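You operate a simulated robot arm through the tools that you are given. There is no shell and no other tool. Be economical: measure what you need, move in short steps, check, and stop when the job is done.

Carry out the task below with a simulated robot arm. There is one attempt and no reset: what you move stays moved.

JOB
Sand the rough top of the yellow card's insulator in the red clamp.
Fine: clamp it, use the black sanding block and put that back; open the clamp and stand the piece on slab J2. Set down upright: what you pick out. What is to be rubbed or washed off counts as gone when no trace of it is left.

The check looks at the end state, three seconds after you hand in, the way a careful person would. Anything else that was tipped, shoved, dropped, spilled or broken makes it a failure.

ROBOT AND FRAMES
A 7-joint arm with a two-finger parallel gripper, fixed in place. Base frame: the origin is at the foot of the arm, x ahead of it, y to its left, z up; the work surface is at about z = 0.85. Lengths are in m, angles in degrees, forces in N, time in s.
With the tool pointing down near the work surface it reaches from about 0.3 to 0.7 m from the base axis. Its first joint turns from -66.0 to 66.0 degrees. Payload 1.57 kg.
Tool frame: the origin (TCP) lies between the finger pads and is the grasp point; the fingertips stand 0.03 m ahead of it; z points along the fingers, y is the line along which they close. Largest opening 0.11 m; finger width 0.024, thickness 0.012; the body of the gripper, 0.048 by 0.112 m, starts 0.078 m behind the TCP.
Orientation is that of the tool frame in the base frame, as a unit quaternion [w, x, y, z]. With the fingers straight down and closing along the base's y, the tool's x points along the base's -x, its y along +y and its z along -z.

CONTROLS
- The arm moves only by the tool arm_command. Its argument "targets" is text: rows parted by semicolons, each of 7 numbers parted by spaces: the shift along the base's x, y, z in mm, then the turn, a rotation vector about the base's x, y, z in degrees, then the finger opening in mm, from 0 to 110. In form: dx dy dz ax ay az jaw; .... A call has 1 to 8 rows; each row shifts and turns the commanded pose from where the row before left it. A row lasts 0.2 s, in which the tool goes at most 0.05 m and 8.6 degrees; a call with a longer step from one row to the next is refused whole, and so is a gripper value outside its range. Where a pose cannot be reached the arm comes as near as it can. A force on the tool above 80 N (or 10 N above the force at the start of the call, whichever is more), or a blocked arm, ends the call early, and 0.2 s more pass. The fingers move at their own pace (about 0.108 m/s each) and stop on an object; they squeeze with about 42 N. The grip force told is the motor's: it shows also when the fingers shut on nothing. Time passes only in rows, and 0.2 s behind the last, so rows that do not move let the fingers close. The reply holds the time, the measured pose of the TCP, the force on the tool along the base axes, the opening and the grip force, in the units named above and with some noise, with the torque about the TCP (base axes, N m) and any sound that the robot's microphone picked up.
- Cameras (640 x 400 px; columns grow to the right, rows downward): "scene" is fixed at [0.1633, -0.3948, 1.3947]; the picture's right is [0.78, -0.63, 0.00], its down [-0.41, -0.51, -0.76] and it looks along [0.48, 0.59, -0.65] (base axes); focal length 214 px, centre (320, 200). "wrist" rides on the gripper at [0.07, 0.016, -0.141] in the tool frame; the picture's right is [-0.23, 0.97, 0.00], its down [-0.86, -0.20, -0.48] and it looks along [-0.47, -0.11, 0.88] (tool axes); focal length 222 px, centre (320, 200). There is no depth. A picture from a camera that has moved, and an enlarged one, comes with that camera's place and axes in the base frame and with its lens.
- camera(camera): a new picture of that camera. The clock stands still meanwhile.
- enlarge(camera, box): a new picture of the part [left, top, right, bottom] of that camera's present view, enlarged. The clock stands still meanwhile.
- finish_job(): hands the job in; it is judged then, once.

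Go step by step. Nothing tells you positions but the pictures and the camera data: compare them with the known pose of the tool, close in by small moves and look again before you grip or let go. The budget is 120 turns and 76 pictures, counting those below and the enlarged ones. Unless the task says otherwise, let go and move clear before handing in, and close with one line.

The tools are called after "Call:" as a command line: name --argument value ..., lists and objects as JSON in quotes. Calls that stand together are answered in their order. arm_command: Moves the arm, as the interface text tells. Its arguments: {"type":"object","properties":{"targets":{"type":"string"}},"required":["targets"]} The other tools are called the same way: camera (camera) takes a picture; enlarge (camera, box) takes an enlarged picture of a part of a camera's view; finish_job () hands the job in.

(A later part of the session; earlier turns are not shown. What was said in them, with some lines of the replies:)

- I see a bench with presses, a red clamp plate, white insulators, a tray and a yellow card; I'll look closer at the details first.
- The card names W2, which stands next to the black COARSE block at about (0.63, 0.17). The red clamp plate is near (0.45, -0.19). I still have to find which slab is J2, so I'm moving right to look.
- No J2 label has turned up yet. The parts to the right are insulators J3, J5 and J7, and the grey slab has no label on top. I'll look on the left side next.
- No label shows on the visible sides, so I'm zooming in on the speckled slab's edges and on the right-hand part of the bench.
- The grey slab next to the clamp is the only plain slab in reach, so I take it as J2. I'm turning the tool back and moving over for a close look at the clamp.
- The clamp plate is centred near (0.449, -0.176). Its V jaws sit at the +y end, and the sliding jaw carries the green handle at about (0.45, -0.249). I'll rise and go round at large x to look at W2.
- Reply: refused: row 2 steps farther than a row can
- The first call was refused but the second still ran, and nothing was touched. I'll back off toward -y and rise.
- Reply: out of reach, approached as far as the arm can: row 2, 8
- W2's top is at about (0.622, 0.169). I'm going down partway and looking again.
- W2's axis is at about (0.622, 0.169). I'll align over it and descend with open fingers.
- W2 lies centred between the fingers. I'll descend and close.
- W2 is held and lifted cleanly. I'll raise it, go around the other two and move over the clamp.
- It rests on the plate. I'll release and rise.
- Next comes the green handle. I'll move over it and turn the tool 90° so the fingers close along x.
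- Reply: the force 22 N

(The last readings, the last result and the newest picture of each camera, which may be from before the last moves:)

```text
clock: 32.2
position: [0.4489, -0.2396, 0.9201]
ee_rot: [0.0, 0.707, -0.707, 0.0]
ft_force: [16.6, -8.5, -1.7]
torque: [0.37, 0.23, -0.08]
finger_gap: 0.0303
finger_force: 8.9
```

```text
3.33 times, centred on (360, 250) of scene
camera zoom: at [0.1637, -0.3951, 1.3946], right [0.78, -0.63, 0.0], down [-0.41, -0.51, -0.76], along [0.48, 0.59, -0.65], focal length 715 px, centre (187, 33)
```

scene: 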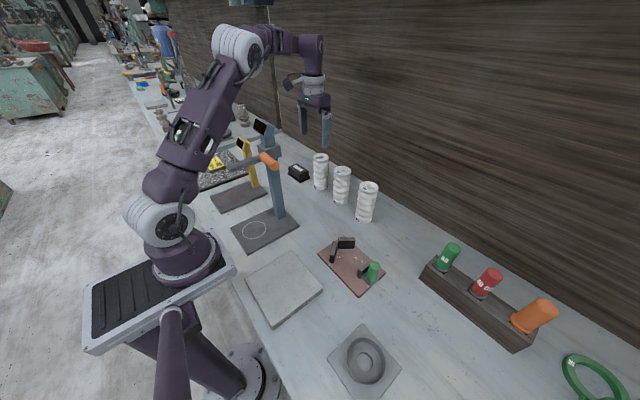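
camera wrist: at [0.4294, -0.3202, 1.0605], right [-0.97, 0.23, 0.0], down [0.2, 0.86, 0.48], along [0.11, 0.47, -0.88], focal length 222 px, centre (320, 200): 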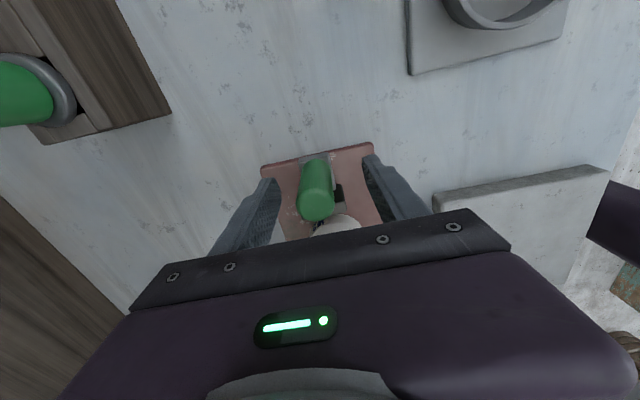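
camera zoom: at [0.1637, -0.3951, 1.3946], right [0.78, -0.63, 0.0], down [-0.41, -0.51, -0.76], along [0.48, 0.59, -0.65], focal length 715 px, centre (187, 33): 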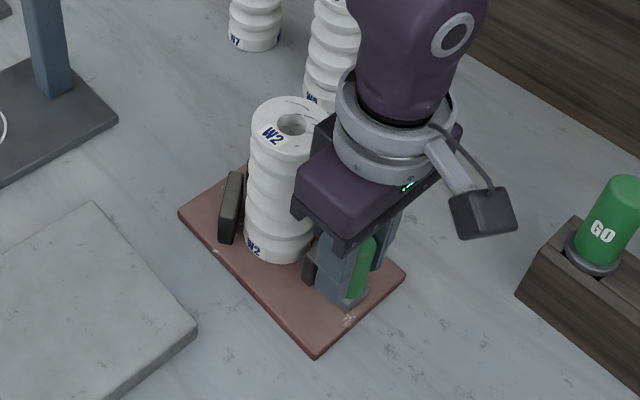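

The jaw slides with the handle. I'll keep going in small steps until it grips the piece.

Call:
arm_command --targets "2 4 0 0 0 0 15;0 4 0 0 0 0 15"

Call:
arm_command --targets "0 3 0 0 0 0 15;0 3 0 0 0 0 15"

Call:
arm_command --targets "0 3 0 0 0 0 15;0 3 0 0 0 0 15"

Call:
enlarge --camera "scene" --box '[290, 190, 430, 310]'

```text
clock: 32.8
position: [0.4492, -0.2316, 0.9179]
ee_rot: [0.001, -0.707, 0.707, 0.0]
ft_force: [14.1, -6.2, 7.4]
torque: [0.33, 0.03, -0.06]
finger_gap: 0.0274
finger_force: 7.2
```

```text
clock: 33.4
position: [0.449, -0.2254, 0.9183]
ee_rot: [0.0, -0.707, 0.708, 0.0]
ft_force: [13.4, -9.8, 8.5]
torque: [0.19, 0.04, -0.09]
finger_gap: 0.0269
finger_force: 7.1
```

```text
clock: 34.0
position: [0.4514, -0.2222, 0.9183]
ee_rot: [-0.001, -0.706, 0.709, -0.001]
ft_force: [15.1, -27.0, -6.9]
torque: [0.9, -0.22, -0.23]
finger_gap: 0.026
finger_force: 35.3
```

```text
3.33 times, centred on (360, 250) of scene
camera zoom: at [0.1638, -0.3956, 1.3944], right [0.78, -0.63, 0.0], down [-0.41, -0.51, -0.76], along [0.48, 0.59, -0.65], focal length 715 px, centre (187, 33)
```

zoom: 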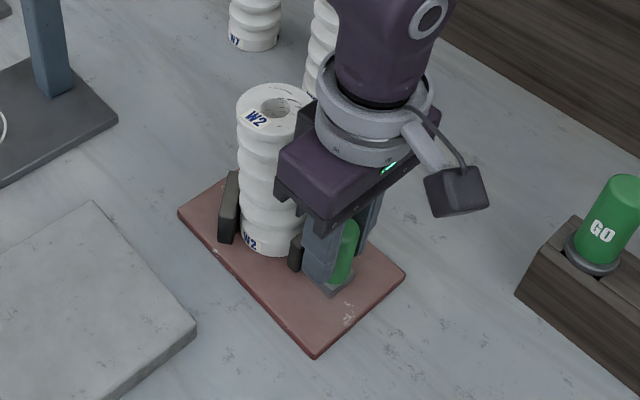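

The force is up to 27 N, so the piece is seated. I'll tighten a little more.

Call:
arm_command --targets "0 3 0 0 0 0 15;0 3 0 0 0 0 15;0 0 0 0 0 0 15"

```text
clock: 34.6
position: [0.4513, -0.2227, 0.9177]
ee_rot: [-0.002, -0.704, 0.711, -0.004]
ft_force: [12.9, -16.2, -23.2]
torque: [0.01, 0.69, -0.37]
finger_gap: 0.0258
finger_force: 37.1
stopped in row 2: the force on the tool passed its limit at 84 N (the readings are from after the stop); the commanded pose is now the measured one
```

Call:
arm_command --targets "0 0 0 0 0 0 60;0 0 0 0 0 0 70;0 -4 0 0 0 0 70;0 -10 30 0 0 0 70;0 -20 40 0 0 0 70;0 0 45 0 0 0 85;0 0 40 0 0 0 85"

Call:
enlarge --camera "scene" --box '[290, 200, 410, 300]'

```text
clock: 36.2
position: [0.4527, -0.2559, 1.0712]
ee_rot: [-0.003, -0.705, 0.71, -0.002]
ft_force: [0.3, 0.6, -0.5]
torque: [-0.02, 0.0, -0.02]
finger_gap: 0.085
finger_force: 0.0
```

```text
4.00 times, centred on (350, 250) of scene
camera zoom: at [0.1632, -0.3948, 1.3948], right [0.78, -0.63, 0.0], down [-0.41, -0.51, -0.76], along [0.48, 0.59, -0.65], focal length 858 px, centre (200, 0)
```

zoom: 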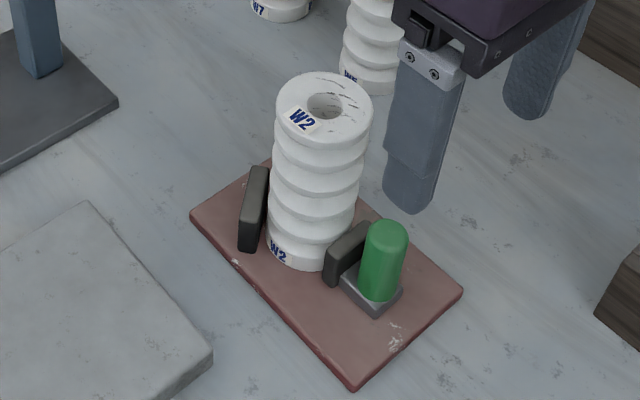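

W2 looks firmly clamped and upright. Next is the COARSE block, which I put at about (0.587, 0.290) with its long side along y. I'll keep the tool turned so the fingers close across its short side.

Call:
arm_command --targets "30 0 30 0 0 0 110;45 0 0 0 0 0 110;45 10 0 0 0 0 110;14 45 0 0 0 0 110;0 48 0 0 0 0 110;0 48 0 0 0 0 110;0 48 0 0 0 0 110;0 48 0 0 0 0 110"

Call:
arm_command --targets "0 48 0 0 0 0 110;0 48 0 0 0 0 110;0 48 0 0 0 0 110;0 48 -10 0 0 0 110;0 48 -10 0 0 0 110;0 35 -10 0 0 0 110;0 0 -20 0 0 0 110"

Call:
camera --camera "wrist"

Call:
camera --camera "scene"

```text
clock: 38.0
position: [0.5804, -0.0116, 1.1032]
ee_rot: [-0.003, -0.705, 0.709, -0.003]
ft_force: [0.1, 0.6, -0.1]
torque: [-0.04, -0.01, 0.03]
finger_gap: 0.1102
finger_force: 0.0
```

```text
clock: 39.6
position: [0.5848, 0.2678, 1.0549]
ee_rot: [-0.002, -0.705, 0.709, -0.003]
ft_force: [-0.6, 0.6, 0.8]
torque: [-0.03, 0.0, 0.03]
finger_gap: 0.1099
finger_force: 0.0
```

```text
28 pictures are left
camera wrist: at [0.5668, 0.1992, 1.197], right [-0.97, 0.23, 0.0], down [0.21, 0.86, 0.47], along [0.11, 0.46, -0.88], focal length 222 px, centre (320, 200)
```

wrist: 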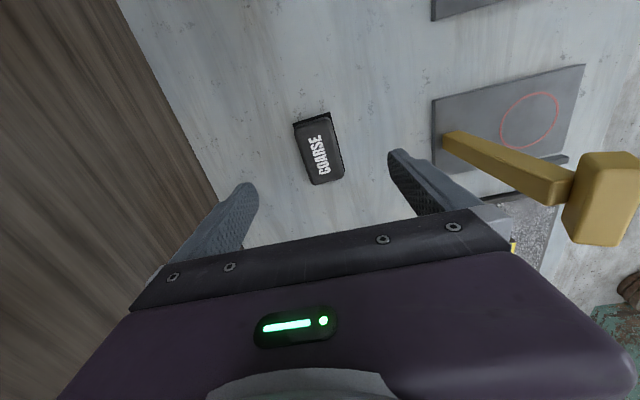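

```text
27 pictures are left
```

scene: 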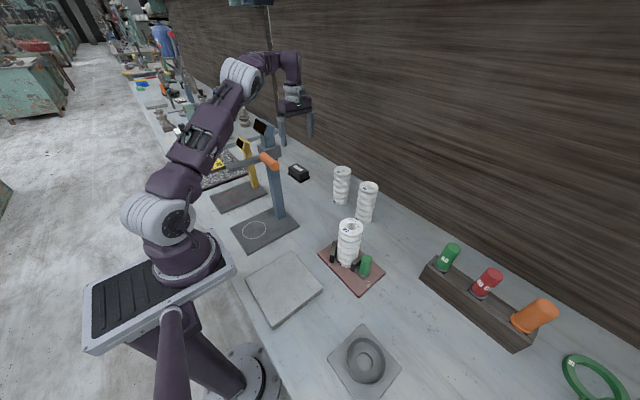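

The block is centred at about (0.586, 0.290). I'll descend over it.

Call:
arm_command --targets "1 12 -35 0 0 0 90;0 12 -35 0 0 0 90;0 0 -35 0 0 0 90;0 0 -35 0 0 0 90"

Call:
camera --camera "wrist"

Call:
enlarge --camera "scene" --box '[260, 140, 340, 200]'

```text
clock: 40.8
position: [0.5926, 0.297, 0.9396]
ee_rot: [0.02, -0.704, 0.709, -0.009]
ft_force: [-0.9, 0.1, -0.6]
torque: [-0.02, 0.04, 0.02]
finger_gap: 0.09
finger_force: 0.0
stopped in row 4: the arm was blocked; the commanded pose is now the measured one
```

```text
26 pictures are left
camera wrist: at [0.5685, 0.2253, 1.0793], right [-0.97, 0.23, -0.04], down [0.19, 0.85, 0.5], along [0.15, 0.48, -0.87], focal length 222 px, centre (320, 200)
```

wrist: 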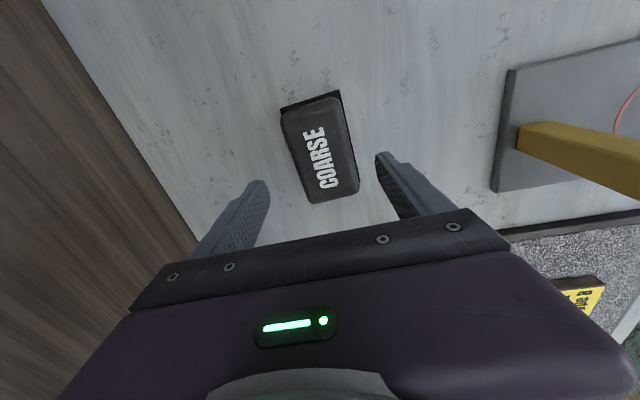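

```text
6.67 times, centred on (300, 170) of scene
camera zoom: at [0.1632, -0.3948, 1.3948], right [0.78, -0.63, 0.0], down [-0.41, -0.51, -0.76], along [0.48, 0.59, -0.65], focal length 1430 px, centre (453, 400)
```

zoom: 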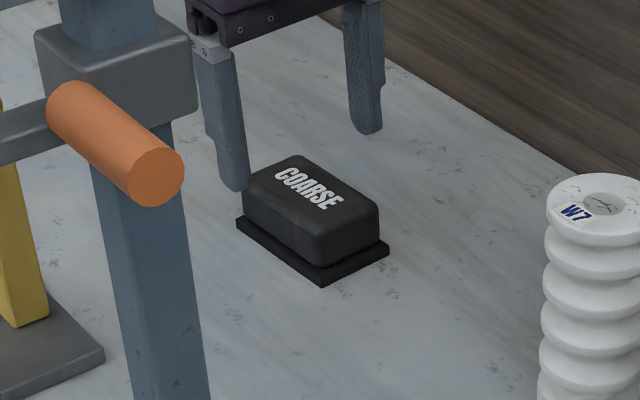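

The arm was blocked with no force at the tool, so I'm checking the arm against the press.

Call:
camera --camera "scene"

Call:
enlarge --camera "scene" --box '[150, 20, 330, 230]'

```text
24 pictures are left
```

scene: 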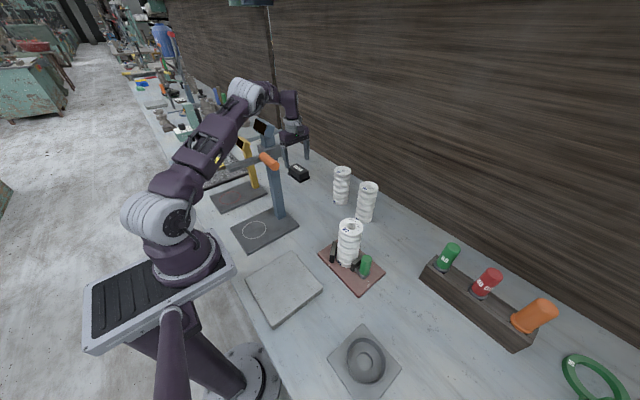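

```text
1.90 times, centred on (240, 125) of scene
camera zoom: at [0.1632, -0.3948, 1.3948], right [0.78, -0.63, 0.0], down [-0.41, -0.51, -0.76], along [0.48, 0.59, -0.65], focal length 408 px, centre (472, 343)
```

zoom: 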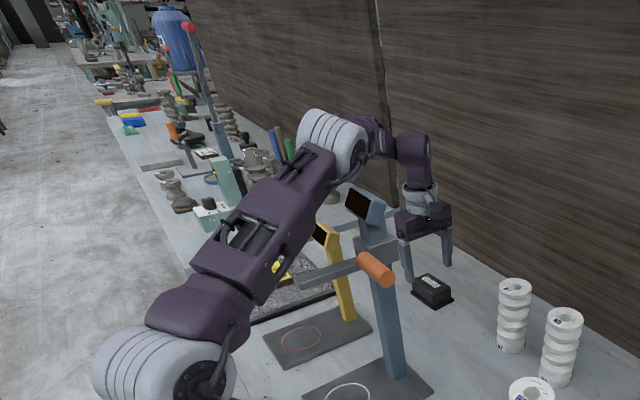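

The forearm seems to have touched the blue press display, so I'll back straight up. I'll then turn the tool back and come in with fingers closing along y, pitched so the wrist sits nearer the base and the elbow higher.

Call:
arm_command --targets "0 0 15 0 0 0 100;-7 -6 25 -0.9 2.35 0.4 110;0 0 30 0 0 -5 110;0 0 20 0 0 -8.5 110;0 0 0 0 0 -8.5 110;0 0 0 0 0 -8.5 110;0 0 0 0 0 -8.5 110;0 0 0 0 0 -8.5 110"

Call:
arm_command --targets "0 0 0 0 0 -8.5 110;0 0 0 0 0 -8.5 110;0 0 0 0 0 -8.5 110;0 0 0 0 0 -8.5 110;0 0 0 0 0 -8.5 110;0 0 0 0 0 -8.5 110"

Call:
camera --camera "scene"

```text
clock: 42.6
position: [0.5839, 0.2897, 1.0293]
ee_rot: [0.0, -0.361, 0.933, 0.0]
ft_force: [-0.7, -0.4, -0.3]
torque: [0.01, 0.01, 0.02]
finger_gap: 0.11
finger_force: 0.1
```

```text
clock: 44.0
position: [0.5847, 0.2921, 1.0291]
ee_rot: [0.001, 0.076, 0.997, 0.001]
ft_force: [0.2, -0.3, 0.5]
torque: [0.01, 0.0, -0.05]
finger_gap: 0.1099
finger_force: 0.1
```

```text
22 pictures are left
```

scene: 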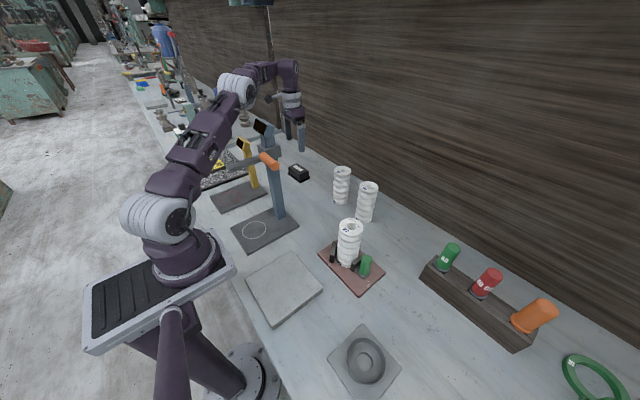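

Call:
arm_command --targets "0 0 0 0 0 8.5 110;0 0 0 0 -8 0 110;0 0 0 0 -8 0 110;0 0 0 0 -4 0 110;0 0 -20 0 0 0 110;0 0 -20 0 0 0 110"

Call:
camera --camera "scene"

Call:
camera --camera "wrist"

```text
clock: 45.4
position: [0.5853, 0.2922, 0.9886]
ee_rot: [0.173, 0.001, 0.985, 0.001]
ft_force: [0.1, -0.4, -1.1]
torque: [0.05, -0.03, -0.01]
finger_gap: 0.1101
finger_force: 0.1
```

```text
21 pictures are left
```

scene: 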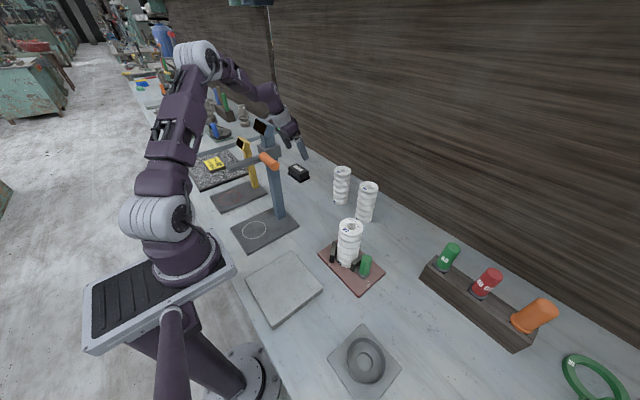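

```text
20 pictures are left
camera wrist: at [0.4701, 0.3075, 1.0974], right [0.21, 0.97, 0.08], down [0.64, -0.2, 0.74], along [0.74, -0.11, -0.67], focal length 222 px, centre (320, 200)
```

wrist: 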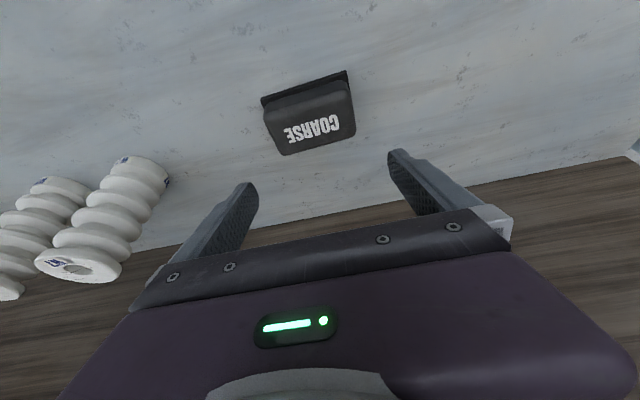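

The elbow is now well clear with the tool pitched 20°, and the block is at (0.587, 0.292). I'll descend to grip its ends.

Call:
arm_command --targets "-3 0 -30 0 0 0 110;-2 0 -30 0 0 0 110;0 0 -20 0 0 0 110;0 0 -11 0 0 0 110"

Call:
camera --camera "wrist"

Call:
enlarge --camera "scene" --box '[250, 130, 350, 200]'

```text
clock: 46.4
position: [0.5794, 0.2934, 0.8995]
ee_rot: [0.174, 0.0, 0.985, 0.001]
ft_force: [0.2, -1.0, 0.3]
torque: [0.0, -0.01, -0.02]
finger_gap: 0.1099
finger_force: 0.1
```

```text
19 pictures are left
camera wrist: at [0.4648, 0.3092, 1.0097], right [0.21, 0.97, 0.08], down [0.64, -0.2, 0.74], along [0.74, -0.11, -0.67], focal length 222 px, centre (320, 200)
```

wrist: 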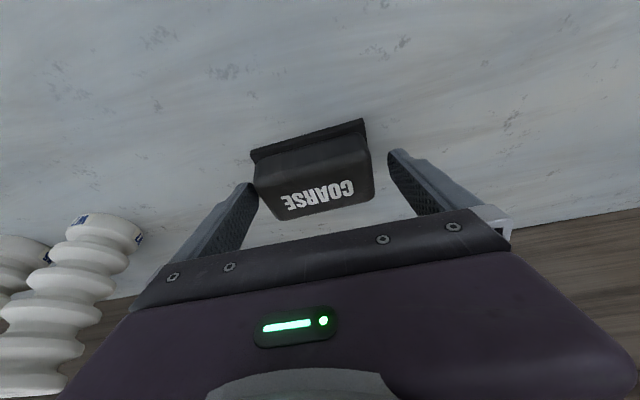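

```text
5.71 times, centred on (300, 165) of scene
camera zoom: at [0.1633, -0.3948, 1.3947], right [0.78, -0.63, 0.0], down [-0.41, -0.51, -0.76], along [0.48, 0.59, -0.65], focal length 1226 px, centre (434, 400)
```

zoom: 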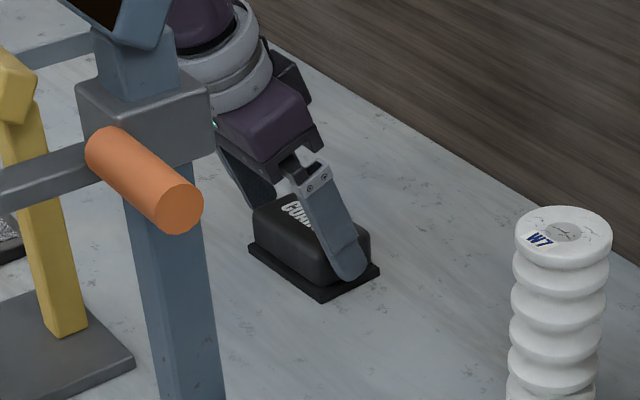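

Call:
arm_command --targets "-3 0 0 0 0 0 60;0 0 0 0 0 0 60;0 0 0 0 0 0 60"

```text
clock: 47.2
position: [0.5781, 0.2918, 0.9009]
ee_rot: [0.175, 0.0, 0.985, 0.0]
ft_force: [3.1, 1.2, 8.2]
torque: [0.03, 0.05, 0.05]
finger_gap: 0.0951
finger_force: 41.9
```

Call:
enlarge --camera "scene" --box '[270, 140, 340, 195]'

Call:
enlarge --camera "wrist" --box '[200, 90, 450, 250]'

```text
7.27 times, centred on (305, 168) of scene
camera zoom: at [0.1632, -0.3948, 1.3947], right [0.78, -0.63, 0.0], down [-0.41, -0.51, -0.76], along [0.48, 0.59, -0.65], focal length 1560 px, centre (429, 436)
```

zoom: 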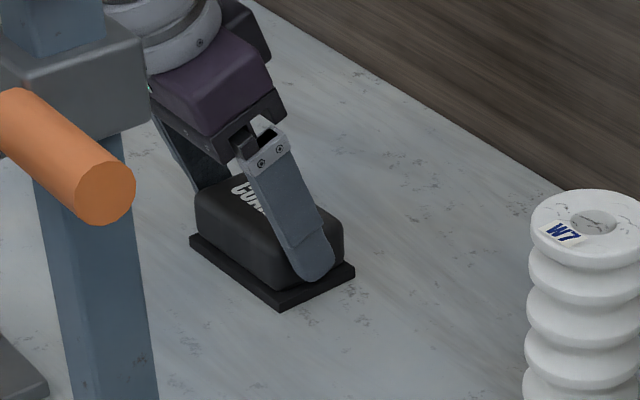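

```text
2.50 times, centred on (325, 170) of wrist
camera zoom: at [0.4632, 0.3083, 1.0092], right [0.21, 0.97, 0.08], down [0.64, -0.2, 0.74], along [0.74, -0.11, -0.67], focal length 555 px, centre (308, 275)
```

zoom: 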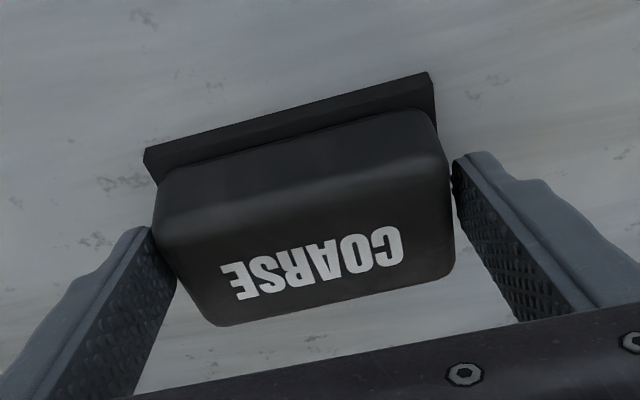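

Call:
arm_command --targets "0 0 10 0 0 0 60;0 0 20 0 0 0 60;0 0 30 0 0 0 60"

Call:
enlarge --camera "scene" --box '[260, 110, 350, 190]'

```text
clock: 48.0
position: [0.5766, 0.2903, 0.9579]
ee_rot: [0.173, 0.0, 0.985, 0.0]
ft_force: [0.3, 0.1, -1.2]
torque: [0.01, 0.03, 0.02]
finger_gap: 0.0945
finger_force: 41.9
```

```text
5.00 times, centred on (305, 150) of scene
camera zoom: at [0.1633, -0.3948, 1.3947], right [0.78, -0.63, 0.0], down [-0.41, -0.51, -0.76], along [0.48, 0.59, -0.65], focal length 1072 px, centre (395, 450)
```

zoom: 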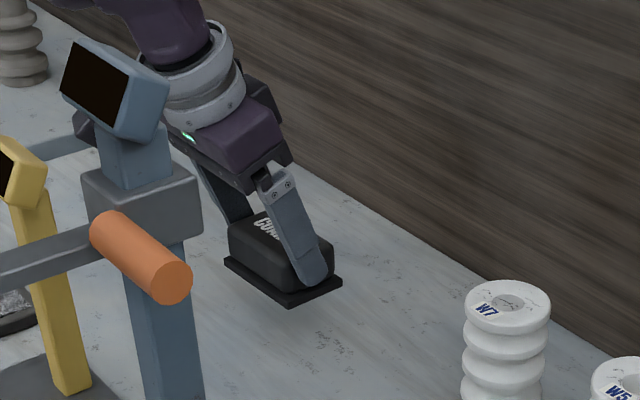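

The block is held level. I'll carry it outward and around the press at larger x.

Call:
arm_command --targets "15 0 25 0 0 0 60;20 0 25 0 0 0 60;20 0 25 0 0 0 60;0 0 20 0 0 0 60"

Call:
enlarge --camera "scene" --box '[130, 10, 350, 220]'

```text
clock: 49.0
position: [0.6312, 0.2921, 1.054]
ee_rot: [0.173, 0.0, 0.985, 0.0]
ft_force: [0.4, 0.6, -1.0]
torque: [0.0, 0.0, -0.01]
finger_gap: 0.0948
finger_force: 42.0
```

```text
1.90 times, centred on (240, 115) of scene
camera zoom: at [0.1633, -0.3948, 1.3947], right [0.78, -0.63, 0.0], down [-0.41, -0.51, -0.76], along [0.48, 0.59, -0.65], focal length 408 px, centre (472, 362)
```

zoom: 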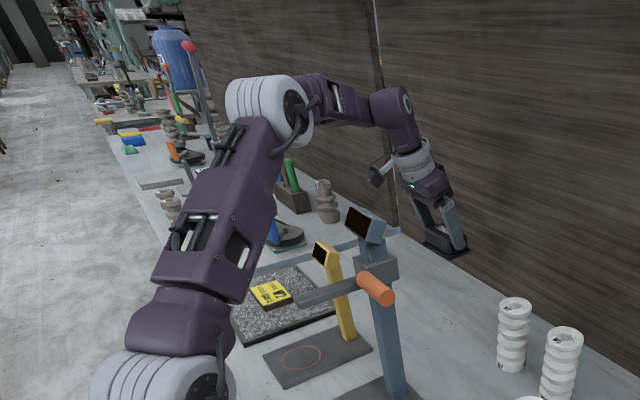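

The arm clears the press well. I'll sweep across to the clamp side.

Call:
arm_command --targets "0 -35 10 0 0 0 60;0 -48 5 0 0 0 60;0 -48 0 0 0 0 60;0 -48 0 0 0 0 60;0 -48 0 0 0 0 60;0 -48 0 0 0 0 60;-20 -44 0 0 0 0 60;-25 -42 0 0 0 0 60"

Call:
arm_command --targets "-30 -39 10 0 0 0 60;-35 -35 10 0 0 0 60;-35 -12 0 0 0 0 60;-42 0 0 0 0 0 60"

Call:
camera --camera "wrist"

Call:
enlarge --camera "scene" --box '[280, 150, 420, 290]'

```text
clock: 50.8
position: [0.589, -0.0677, 1.0692]
ee_rot: [0.174, -0.001, 0.985, 0.0]
ft_force: [-0.6, -1.5, -1.1]
torque: [-0.01, 0.04, -0.01]
finger_gap: 0.0941
finger_force: 42.3
```

```text
refused: row 1 steps farther than a row can; nothing moved
```

```text
13 pictures are left
camera wrist: at [0.4747, -0.0513, 1.1785], right [0.21, 0.97, 0.08], down [0.64, -0.2, 0.74], along [0.74, -0.11, -0.67], focal length 222 px, centre (320, 200)
```

wrist: 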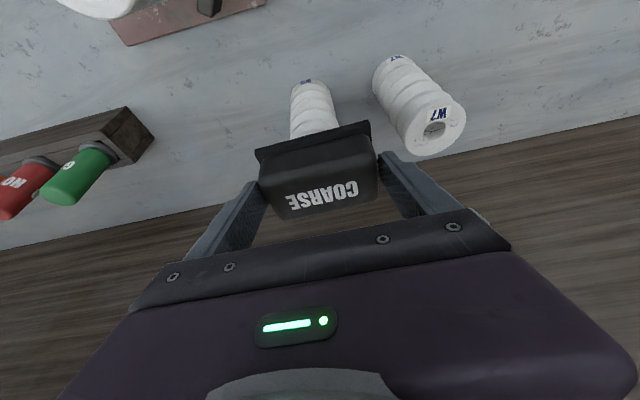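

```text
2.86 times, centred on (350, 220) of scene
camera zoom: at [0.1633, -0.3948, 1.3947], right [0.78, -0.63, 0.0], down [-0.41, -0.51, -0.76], along [0.48, 0.59, -0.65], focal length 613 px, centre (234, 143)
```

zoom: 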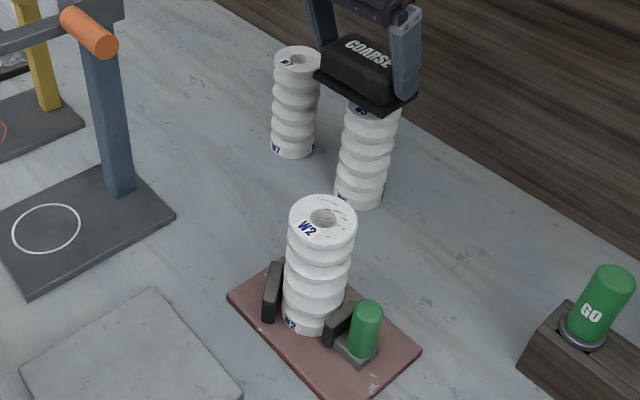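

I'm moving over W2 a little above contact height.

Call:
arm_command --targets "-25 -30 10 0 0 0 60;-30 -30 0 0 0 0 60;-35 -29 0 0 0 0 60;-40 0 0 0 0 0 60;-20 0 0 0 0 0 60"

Call:
enlarge --camera "scene" --box '[280, 150, 420, 290]'

```text
clock: 52.0
position: [0.4368, -0.1574, 1.0781]
ee_rot: [0.174, -0.001, 0.985, 0.0]
ft_force: [1.1, -0.5, -0.9]
torque: [0.0, 0.01, 0.0]
finger_gap: 0.0943
finger_force: 42.2
```

```text
2.86 times, centred on (350, 220) of scene
camera zoom: at [0.1633, -0.3948, 1.3947], right [0.78, -0.63, 0.0], down [-0.41, -0.51, -0.76], along [0.48, 0.59, -0.65], focal length 613 px, centre (234, 143)
```

zoom: 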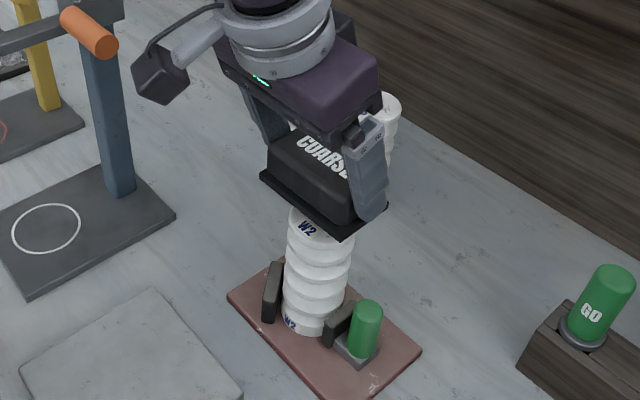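

Call:
arm_command --targets "2 0 -10 0 0 0 60;0 0 -10 0 0 0 60;0 0 -7 0 0 0 60"

Call:
arm_command --targets "0 0 -3 0 0 0 60;0 0 -3 0 0 0 60"

```text
clock: 52.8
position: [0.44, -0.156, 1.0523]
ee_rot: [0.176, -0.001, 0.984, -0.001]
ft_force: [-7.8, 3.4, 33.8]
torque: [0.38, 0.14, 0.25]
finger_gap: 0.0947
finger_force: 42.6
```

```text
clock: 53.4
position: [0.4394, -0.158, 1.0454]
ee_rot: [0.175, 0.001, 0.985, -0.001]
ft_force: [0.0, 7.7, 38.5]
torque: [0.29, -0.45, 0.03]
finger_gap: 0.0942
finger_force: 41.9
```

The block is in contact at about 38 N. I'll ease off slightly and rub with short strokes.

Call:
arm_command --targets "0 0 1 0 0 0 60;15 0 0 0 0 0 60;-15 0 0 0 0 0 60;-15 0 0 0 0 0 60;15 0 0 0 0 0 60;0 15 0 0 0 0 60;0 -15 0 0 0 0 60"

Call:
enlarge --camera "scene" --box '[280, 150, 420, 290]'

```text
clock: 55.0
position: [0.4374, -0.1552, 1.0459]
ee_rot: [0.173, 0.0, 0.985, 0.001]
ft_force: [2.0, 2.5, 7.6]
torque: [0.06, -0.38, 0.1]
finger_gap: 0.0943
finger_force: 42.0
```

```text
2.86 times, centred on (350, 220) of scene
camera zoom: at [0.1632, -0.3947, 1.3948], right [0.78, -0.63, 0.0], down [-0.41, -0.51, -0.76], along [0.48, 0.59, -0.65], focal length 613 px, centre (234, 143)
```

zoom: 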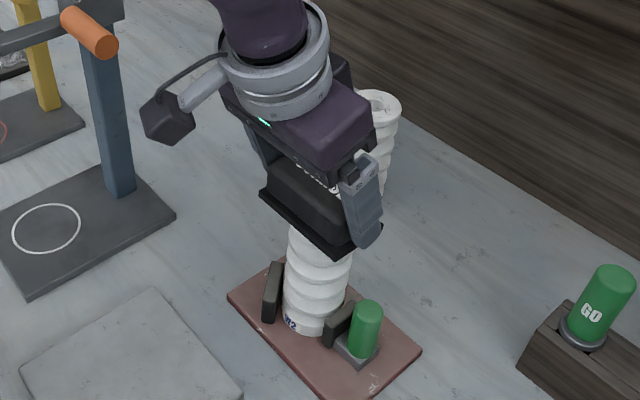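

Call:
arm_command --targets "0 0 -1 0 0 0 60;18 6 0 0 0 0 60;-18 0 0 0 0 0 60;-18 0 0 0 0 0 60;18 -6 0 0 0 0 60;18 -6 0 0 0 0 60;-18 0 0 0 0 0 60;-18 0 0 0 0 0 60"

Call:
arm_command --targets "18 6 0 0 0 0 60;0 8 0 0 0 0 60;0 -8 0 0 0 0 60;0 -8 0 0 0 0 60;0 8 0 0 0 0 60;18 0 0 0 0 0 60;-18 0 0 0 0 0 60;-18 0 0 0 0 0 60"

Call:
arm_command --targets "18 0 0 0 0 0 60;18 0 0 0 0 0 60;-18 0 0 0 0 0 60;-18 0 0 0 0 0 60;18 0 0 0 0 0 60;0 0 15 0 0 0 60;0 0 30 0 0 0 60"

```text
clock: 56.8
position: [0.4195, -0.1645, 1.0447]
ee_rot: [0.174, 0.0, 0.985, 0.0]
ft_force: [-0.1, 0.2, -1.0]
torque: [0.0, -0.01, 0.02]
finger_gap: 0.0943
finger_force: 41.7
```

```text
clock: 58.6
position: [0.4197, -0.1591, 1.0448]
ee_rot: [0.174, 0.0, 0.985, -0.001]
ft_force: [0.3, 0.5, -0.7]
torque: [0.02, 0.02, -0.02]
finger_gap: 0.0948
finger_force: 41.8
```

```text
clock: 60.2
position: [0.4382, -0.1588, 1.0906]
ee_rot: [0.173, 0.0, 0.985, 0.0]
ft_force: [0.7, 0.1, -0.5]
torque: [-0.01, 0.03, -0.01]
finger_gap: 0.0943
finger_force: 42.2
```

Force was gone at the end of the strokes, so I'm moving aside to inspect the top and the block.

Call:
arm_command --targets "40 0 10 0 0 0 60;45 0 0 0 0 0 60;20 0 0 0 0 0 60"

Call:
enlarge --camera "scene" --box '[300, 160, 420, 270]'

```text
clock: 61.0
position: [0.5437, -0.1579, 1.0988]
ee_rot: [0.172, 0.0, 0.985, 0.0]
ft_force: [0.5, -0.8, -1.6]
torque: [-0.02, 0.04, 0.0]
finger_gap: 0.0944
finger_force: 42.4
```

```text
3.64 times, centred on (360, 215) of scene
camera zoom: at [0.1633, -0.3948, 1.3947], right [0.78, -0.63, 0.0], down [-0.41, -0.51, -0.76], along [0.48, 0.59, -0.65], focal length 780 px, centre (174, 146)
```

zoom: 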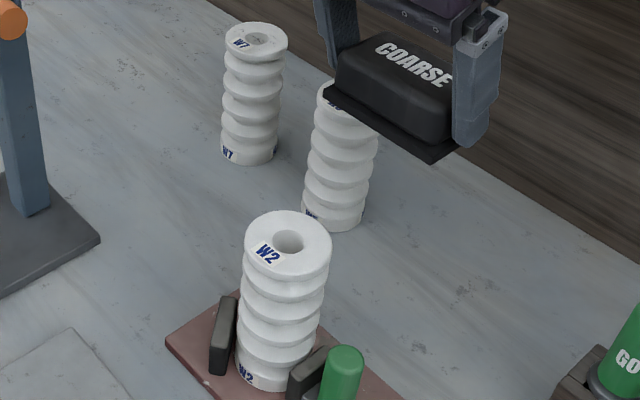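

Call:
enlarge --camera "scene" --box '[335, 212, 375, 240]'

```text
14.29 times, centred on (355, 226) of scene
camera zoom: at [0.1633, -0.3948, 1.3947], right [0.78, -0.63, 0.0], down [-0.41, -0.51, -0.76], along [0.48, 0.59, -0.65], focal length 3064 px, centre (-180, -171)
```

zoom: 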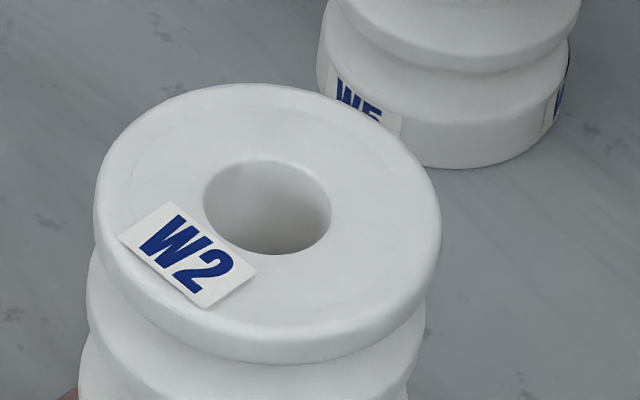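

The top is clean with no trace left. I'll take the block back along the same route.

Call:
arm_command --targets "40 20 -10 0 0 0 60;40 20 -10 0 0 0 60;9 45 0 0 0 0 60;0 48 0 0 0 0 60;0 48 0 0 0 0 60;0 48 0 0 0 0 60;0 48 0 0 0 0 60;0 48 -8 0 0 0 60"

```text
clock: 62.8
position: [0.6341, 0.1667, 1.0716]
ee_rot: [0.174, 0.0, 0.985, 0.0]
ft_force: [0.3, -0.4, -1.4]
torque: [0.0, 0.06, -0.04]
finger_gap: 0.0946
finger_force: 42.2
```

Call:
arm_command --targets "0 45 -15 0 0 0 60;0 45 -15 0 0 0 60;-15 35 -20 0 0 0 60;-25 0 -30 0 0 0 60;-16 0 -30 0 0 0 60;0 0 -25 0 0 0 60"

Call:
camera --camera "wrist"

```text
clock: 64.2
position: [0.5771, 0.2952, 0.9352]
ee_rot: [0.173, 0.001, 0.985, 0.0]
ft_force: [0.1, -0.3, -1.9]
torque: [-0.01, 0.02, 0.01]
finger_gap: 0.0946
finger_force: 42.1
```

```text
7 pictures are left
camera wrist: at [0.4623, 0.3102, 1.0449], right [0.21, 0.97, 0.08], down [0.64, -0.2, 0.74], along [0.74, -0.11, -0.67], focal length 222 px, centre (320, 200)
```

wrist: 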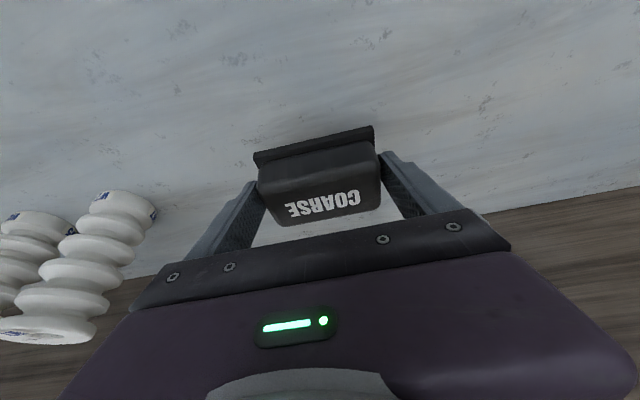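

Call:
arm_command --targets "0 -2 -15 0 0 0 60;0 0 -12 0 0 0 60;0 0 -4 0 0 0 60"

Call:
arm_command --targets "0 0 -2 0 0 0 60;0 0 -2 0 0 0 60"

```text
clock: 65.0
position: [0.5773, 0.2897, 0.9053]
ee_rot: [0.174, 0.0, 0.985, 0.001]
ft_force: [0.6, -0.6, -1.3]
torque: [-0.01, -0.01, 0.01]
finger_gap: 0.0947
finger_force: 42.4
```

```text
clock: 65.6
position: [0.5773, 0.2898, 0.9021]
ee_rot: [0.174, 0.0, 0.985, 0.001]
ft_force: [0.0, 0.0, -2.1]
torque: [0.01, -0.01, 0.03]
finger_gap: 0.0943
finger_force: 41.4
```

Call:
arm_command --targets "0 0 -2 0 0 0 60;0 0 -2 0 0 0 60"

Call:
arm_command --targets "0 0 -2 0 0 0 60"

```text
clock: 66.2
position: [0.5765, 0.2902, 0.897]
ee_rot: [0.173, 0.0, 0.985, 0.0]
ft_force: [0.3, 0.4, -1.2]
torque: [0.04, 0.01, -0.03]
finger_gap: 0.0945
finger_force: 41.4
```

```text
clock: 66.6
position: [0.5774, 0.2917, 0.895]
ee_rot: [0.173, 0.0, 0.985, 0.0]
ft_force: [-0.4, -0.5, -1.1]
torque: [0.01, -0.01, -0.04]
finger_gap: 0.0945
finger_force: 42.3
```

Call:
arm_command --targets "0 0 -2 0 0 0 60"

Call:
arm_command --targets "0 0 -1.5 0 0 0 60"

Call:
arm_command --targets "0 0 -1.5 0 0 0 60"

Call:
enlarge --camera "scene" --box '[270, 140, 340, 195]'

```text
clock: 67.0
position: [0.5773, 0.291, 0.8944]
ee_rot: [0.174, 0.0, 0.985, 0.0]
ft_force: [0.9, 0.0, -0.6]
torque: [-0.01, 0.0, 0.02]
finger_gap: 0.0943
finger_force: 42.2
```

```text
clock: 67.4
position: [0.5769, 0.2895, 0.8927]
ee_rot: [0.174, 0.0, 0.985, 0.0]
ft_force: [-1.9, -1.3, 4.1]
torque: [-0.24, -0.1, -0.08]
finger_gap: 0.0942
finger_force: 41.5
```

```text
clock: 67.8
position: [0.5773, 0.2899, 0.8925]
ee_rot: [0.175, 0.0, 0.985, 0.001]
ft_force: [-2.3, 0.5, 19.7]
torque: [-0.94, -0.67, -0.12]
finger_gap: 0.0945
finger_force: 42.3
```

```text
7.27 times, centred on (305, 168) of scene
camera zoom: at [0.1628, -0.395, 1.3948], right [0.78, -0.63, 0.0], down [-0.41, -0.51, -0.76], along [0.48, 0.59, -0.65], focal length 1560 px, centre (429, 436)
```

zoom: 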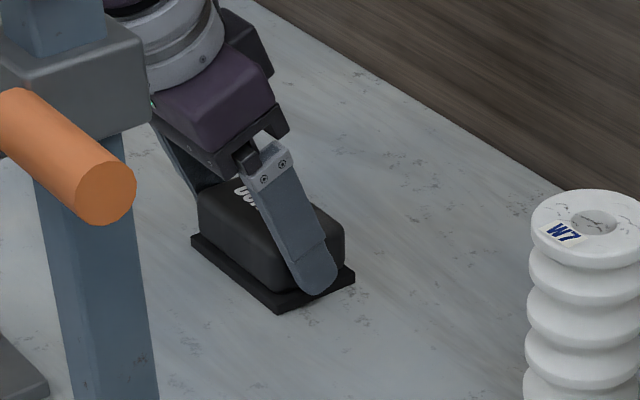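

The block is back in its original spot. I'll release and rise.

Call:
arm_command --targets "0 0 0.5 0 0 0 110;0 0 0 0 0 0 110;-5 0 15 0 0 0 110;-5 0 35 0 0 0 110;15 0 40 0 0 0 110;25 0 35 0 0 0 110;25 0 20 0 0 0 110"

```text
clock: 69.4
position: [0.6332, 0.2885, 1.0386]
ee_rot: [0.172, 0.0, 0.985, 0.001]
ft_force: [0.1, -0.7, 0.3]
torque: [0.0, 0.0, 0.03]
finger_gap: 0.1101
finger_force: 0.1
```

Now I'm going back to the clamp handle.

Call:
arm_command --targets "0 -40 20 0 0 0 110;0 -48 10 0 0 0 110;0 -48 0 0 0 0 110;0 -48 0 0 0 0 110;0 -48 0 0 0 0 110;0 -48 0 0 0 0 110;0 -48 0 0 0 0 110;-10 -46 0 0 0 0 110"

Call:
arm_command --targets "-10 -46 0 0 0 0 110;-10 -46 5 0 0 0 110;-10 -46 5 0 7 0 110;-10 -40 5 0 7 0 110;-20 -20 5 0 6 0 110;-20 0 0 0 0 8.5 110;-20 0 0 0 0 8.5 110;-20 0 0 0 0 8.5 110"

Call:
arm_command --targets "-20 0 0 0 0 8.5 90;-15 0 0 0 0 8.5 70;-10 0 0 0 0 8.5 70;-5 0 0 0 0 8.5 70;0 0 0 0 0 8.5 70;0 0 0 0 0 8.5 70;0 0 0 0 0 8.5 70;0 0 0 0 0 5 70"

```text
clock: 71.2
position: [0.6199, -0.085, 1.0665]
ee_rot: [0.174, 0.0, 0.985, 0.0]
ft_force: [0.3, -1.0, 0.4]
torque: [0.0, 0.04, 0.0]
finger_gap: 0.11
finger_force: 0.0
```

```text
clock: 73.0
position: [0.5031, -0.283, 1.0861]
ee_rot: [0.0, -0.221, 0.975, -0.001]
ft_force: [0.0, 0.2, -1.2]
torque: [0.0, 0.0, -0.01]
finger_gap: 0.1099
finger_force: 0.0
```

```text
clock: 74.8
position: [0.4537, -0.2834, 1.0872]
ee_rot: [0.0, 0.708, -0.707, 0.001]
ft_force: [0.5, -0.3, 0.2]
torque: [-0.02, 0.02, 0.01]
finger_gap: 0.07
finger_force: 0.1
```

Call:
arm_command --targets "-4 30 -30 0 0 0 70;0 27 -35 0 0 0 70;0 0 -35 0 0 0 70;0 0 -35 0 0 0 70;0 0 -34 0 0 0 70"

Call:
enlarge --camera "scene" --box '[290, 190, 430, 310]'

```text
clock: 76.2
position: [0.4491, -0.229, 0.9208]
ee_rot: [0.0, -0.706, 0.708, -0.006]
ft_force: [-7.1, 0.3, 25.4]
torque: [1.04, -0.11, 0.28]
finger_gap: 0.07
finger_force: 0.0
stopped in row 5: the force on the tool passed its limit at 87 N (the readings are from after the stop); the commanded pose is now the measured one
```

```text
3.33 times, centred on (360, 250) of scene
camera zoom: at [0.1627, -0.3946, 1.3949], right [0.78, -0.63, 0.0], down [-0.41, -0.51, -0.76], along [0.48, 0.59, -0.65], focal length 715 px, centre (187, 33)
```

zoom: 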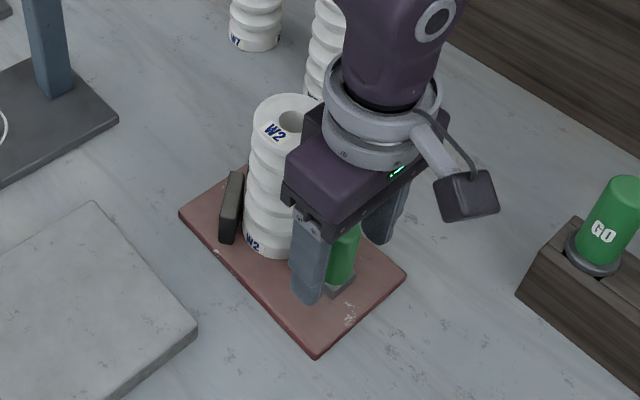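

The gripper body seems to have touched the rim of the piece. I'll lift 12 mm and grip the handle higher up.

Call:
arm_command --targets "0 -4 6 0 0 0 70;0 0 6 0 0 0 70;0 0 0 0 0 0 70"

Call:
arm_command --targets "0 0 0 0 0 0 15;0 0 0 0 0 0 15;0 0 0 0 0 0 15"

```text
clock: 77.0
position: [0.4498, -0.2338, 0.9301]
ee_rot: [0.0, -0.707, 0.707, -0.005]
ft_force: [-0.5, -1.1, -0.9]
torque: [-0.02, 0.02, 0.01]
finger_gap: 0.07
finger_force: 0.0
```

```text
clock: 77.8
position: [0.4497, -0.2333, 0.9312]
ee_rot: [0.0, -0.707, 0.708, -0.004]
ft_force: [-3.1, 0.5, 4.0]
torque: [0.04, 1.26, 0.02]
finger_gap: 0.0262
finger_force: 37.1
```

Handle gripped. I'll pull it open toward -y.

Call:
arm_command --targets "0 -6 0 0 0 0 15;0 -6 0 0 0 0 15;0 -7 0 0 0 0 15;0 -7 0 0 0 0 15"

Call:
enlarge --camera "scene" --box '[290, 190, 430, 310]'

```text
clock: 78.8
position: [0.4495, -0.259, 0.9316]
ee_rot: [0.001, 0.708, -0.707, 0.004]
ft_force: [-6.7, 4.0, -6.2]
torque: [-0.53, 0.82, 0.19]
finger_gap: 0.0258
finger_force: 37.5
```

```text
3.33 times, centred on (360, 250) of scene
camera zoom: at [0.1632, -0.3947, 1.3948], right [0.78, -0.63, 0.0], down [-0.41, -0.51, -0.76], along [0.48, 0.59, -0.65], focal length 715 px, centre (187, 33)
```

zoom: 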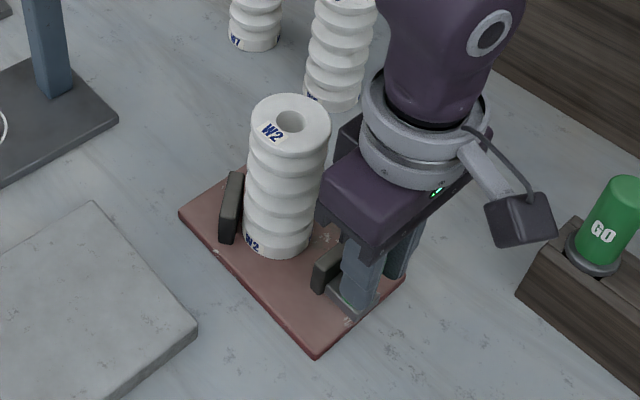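

The clamp is open and W2 stands free. I'll let go, rise and turn the tool back.

Call:
arm_command --targets "0 0 0 0 0 0 60;0 0 0 0 0 0 70;0 -3 30 0 0 0 70;0 -10 45 0 0 0 80;0 0 45 0 0 0 85;0 0 40 0 0 -8.5 85;0 0 0 0 0 -8.5 85;0 0 0 0 0 -8.5 85"

Call:
arm_command --targets "0 0 0 0 0 -8.5 85;0 0 0 0 0 -8.5 85;0 0 0 0 0 -8.5 85;0 0 0 0 0 -8.5 85;0 20 0 0 0 -8.5 90;0 20 0 0 0 -8.5 90;0 25 0 0 0 -8.5 90;0 25 0 0 0 -5 90"

```text
clock: 80.5
position: [0.4501, -0.2706, 1.0905]
ee_rot: [-0.002, -0.532, 0.847, -0.004]
ft_force: [0.8, -0.4, -0.2]
torque: [0.0, 0.04, -0.01]
finger_gap: 0.0849
finger_force: 0.1
```

```text
clock: 82.3
position: [0.4505, -0.1814, 1.0879]
ee_rot: [-0.003, 0.001, 1.0, -0.004]
ft_force: [0.0, 0.0, 0.7]
torque: [0.0, -0.01, 0.0]
finger_gap: 0.0903
finger_force: 0.1
```

Call:
arm_command --targets "-2 23 0 0.46 -0.34 0.1 100;0 0 -10 0 0 0 100;0 0 0 0 0 0 100"

Call:
camera --camera "wrist"

```text
clock: 83.2
position: [0.4485, -0.1587, 1.08]
ee_rot: [0.0, -0.002, 1.0, 0.0]
ft_force: [0.7, 0.4, 0.1]
torque: [-0.04, 0.02, -0.01]
finger_gap: 0.0999
finger_force: 0.1
```

```text
3 pictures are left
camera wrist: at [0.3781, -0.1432, 1.2221], right [0.23, 0.97, 0.0], down [0.86, -0.2, 0.48], along [0.46, -0.11, -0.88], focal length 222 px, centre (320, 200)
```

wrist: 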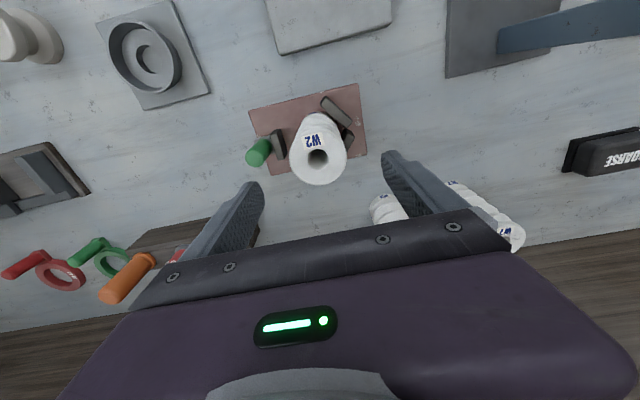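

Call:
arm_command --targets "-2 -1 -35 0 0 0 90;0 0 -35 0 0 0 90;0 0 -30 0 0 0 90;0 0 -22 0 0 0 90"

Call:
arm_command --targets "0 0 0 0 0 0 40;0 0 0 0 0 0 40;0 0 0 0 0 0 40"

```text
clock: 84.2
position: [0.4464, -0.1596, 0.962]
ee_rot: [-0.001, -0.002, 1.0, 0.0]
ft_force: [0.1, 1.1, 0.2]
torque: [0.02, -0.03, -0.03]
finger_gap: 0.0901
finger_force: 0.0
```

```text
clock: 85.0
position: [0.4454, -0.1596, 0.9608]
ee_rot: [-0.001, -0.001, 1.0, 0.001]
ft_force: [0.7, 0.1, 0.1]
torque: [-0.01, 0.03, -0.01]
finger_gap: 0.0599
finger_force: 42.2
```

W2 is gripped. I'll lift it and carry it over the grey slab, centre about (0.265, -0.116).

Call:
arm_command --targets "0 0 20 0 0 0 40;0 0 35 0 0 0 40;0 0 35 0 0 0 40;-35 5 0 0 0 0 40;-40 13 0 0 0 0 40;-40 13 0 0 0 0 40;-40 13 0 0 0 0 40"

```text
clock: 86.5
position: [0.2918, -0.1168, 1.0475]
ee_rot: [0.0, -0.001, 1.0, 0.0]
ft_force: [0.4, 0.7, -5.9]
torque: [0.0, 0.01, 0.0]
finger_gap: 0.0596
finger_force: 41.9
```

Call:
arm_command --targets "-4 0 -25 0 0 0 40;0 0 -20 0 0 0 40;0 0 -10 0 0 0 40;0 0 -5 0 0 0 40"

Call:
enlarge --camera "scene" --box '[220, 200, 400, 320]'

```text
clock: 87.5
position: [0.2874, -0.1162, 0.9895]
ee_rot: [-0.001, -0.001, 1.0, 0.0]
ft_force: [0.2, -0.5, -5.5]
torque: [0.01, 0.02, 0.01]
finger_gap: 0.0597
finger_force: 41.8
```

```text
3.33 times, centred on (310, 260) of scene
camera zoom: at [0.1633, -0.3948, 1.3947], right [0.78, -0.63, 0.0], down [-0.41, -0.51, -0.76], along [0.48, 0.59, -0.65], focal length 715 px, centre (353, 0)
```

zoom: 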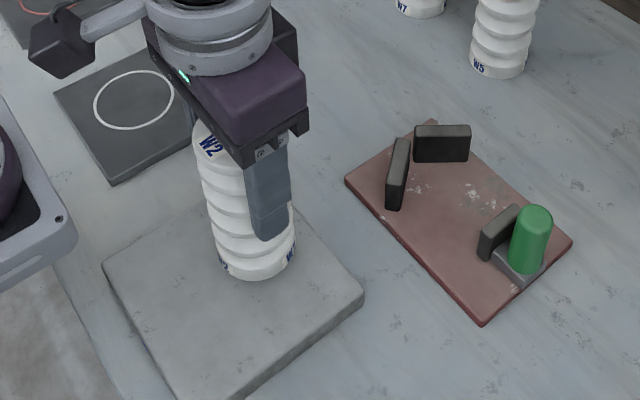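

Well within the slab. I'll feel for contact in small steps.

Call:
arm_command --targets "0 0 -3 0 0 0 40;0 0 -3 0 0 0 40;0 0 -3 0 0 0 40"

Call:
arm_command --targets "0 0 -2 0 0 0 40;0 0 -2 0 0 0 40"

```text
clock: 88.3
position: [0.2862, -0.1136, 0.9816]
ee_rot: [-0.001, -0.001, 1.0, 0.001]
ft_force: [0.0, 0.0, -5.3]
torque: [0.01, 0.04, 0.02]
finger_gap: 0.0597
finger_force: 42.0
```

```text
clock: 89.0
position: [0.2872, -0.1144, 0.9772]
ee_rot: [-0.001, -0.001, 1.0, -0.001]
ft_force: [-0.8, 0.6, -5.4]
torque: [0.0, 0.04, 0.02]
finger_gap: 0.0597
finger_force: 41.6
```

Call:
arm_command --targets "0 0 -2 0 0 0 40;0 0 -1.5 0 0 0 40"

Call:
arm_command --targets "0 0 -1.5 0 0 0 40"

Call:
arm_command --targets "0 0 -1.5 0 0 0 40"

```text
clock: 89.5
position: [0.2877, -0.1147, 0.972]
ee_rot: [0.002, -0.001, 1.0, 0.0]
ft_force: [-3.3, -3.5, 37.5]
torque: [-0.19, -0.2, -0.05]
finger_gap: 0.0595
finger_force: 42.0
```

```text
clock: 90.0
position: [0.2871, -0.1152, 0.9711]
ee_rot: [0.001, 0.0, 1.0, 0.0]
ft_force: [-0.7, -2.6, 37.2]
torque: [0.05, -0.33, -0.08]
finger_gap: 0.06
finger_force: 42.1
```

```text
clock: 90.3
position: [0.2876, -0.115, 0.9697]
ee_rot: [0.0, -0.001, 1.0, 0.0]
ft_force: [8.4, 5.6, 36.1]
torque: [0.41, -0.31, 0.01]
finger_gap: 0.0597
finger_force: 41.8
```

It is seated on the slab. I'll ease off, release and rise.

Call:
arm_command --targets "0 0 1 0 0 0 40;0 0 0 0 0 0 85;0 0 0 0 0 0 85;0 0 20 0 0 0 85;0 0 40 0 0 0 85;0 0 45 0 0 0 85;0 0 45 0 0 0 85;0 0 40 0 0 0 85"

Call:
camera --camera "scene"

```text
clock: 92.2
position: [0.2895, -0.1161, 1.1621]
ee_rot: [-0.001, 0.0, 1.0, 0.0]
ft_force: [0.4, 0.4, -0.4]
torque: [-0.01, 0.02, -0.01]
finger_gap: 0.085
finger_force: 0.0
```

```text
1 pictures are left
```

scene: 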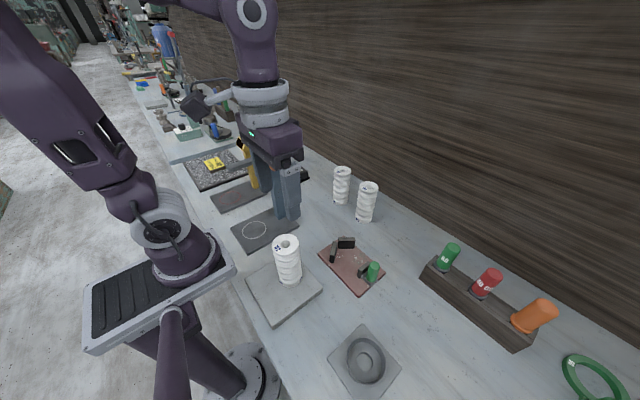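

W2 stands upright on the slab, the clamp is open, and the arm is clear. Handing in.

Call:
finish_job

```text
The job is handed in.
```

W2's top was sanded clean in the red clamp, the COARSE block is back in its place, the clamp is open, and W2 stands upright on the grey slab. I took that slab as J2 because I found no label and it was the only plain slab in reach. On the way the arm lightly touched something, probably the blue press; I saw nothing moved.
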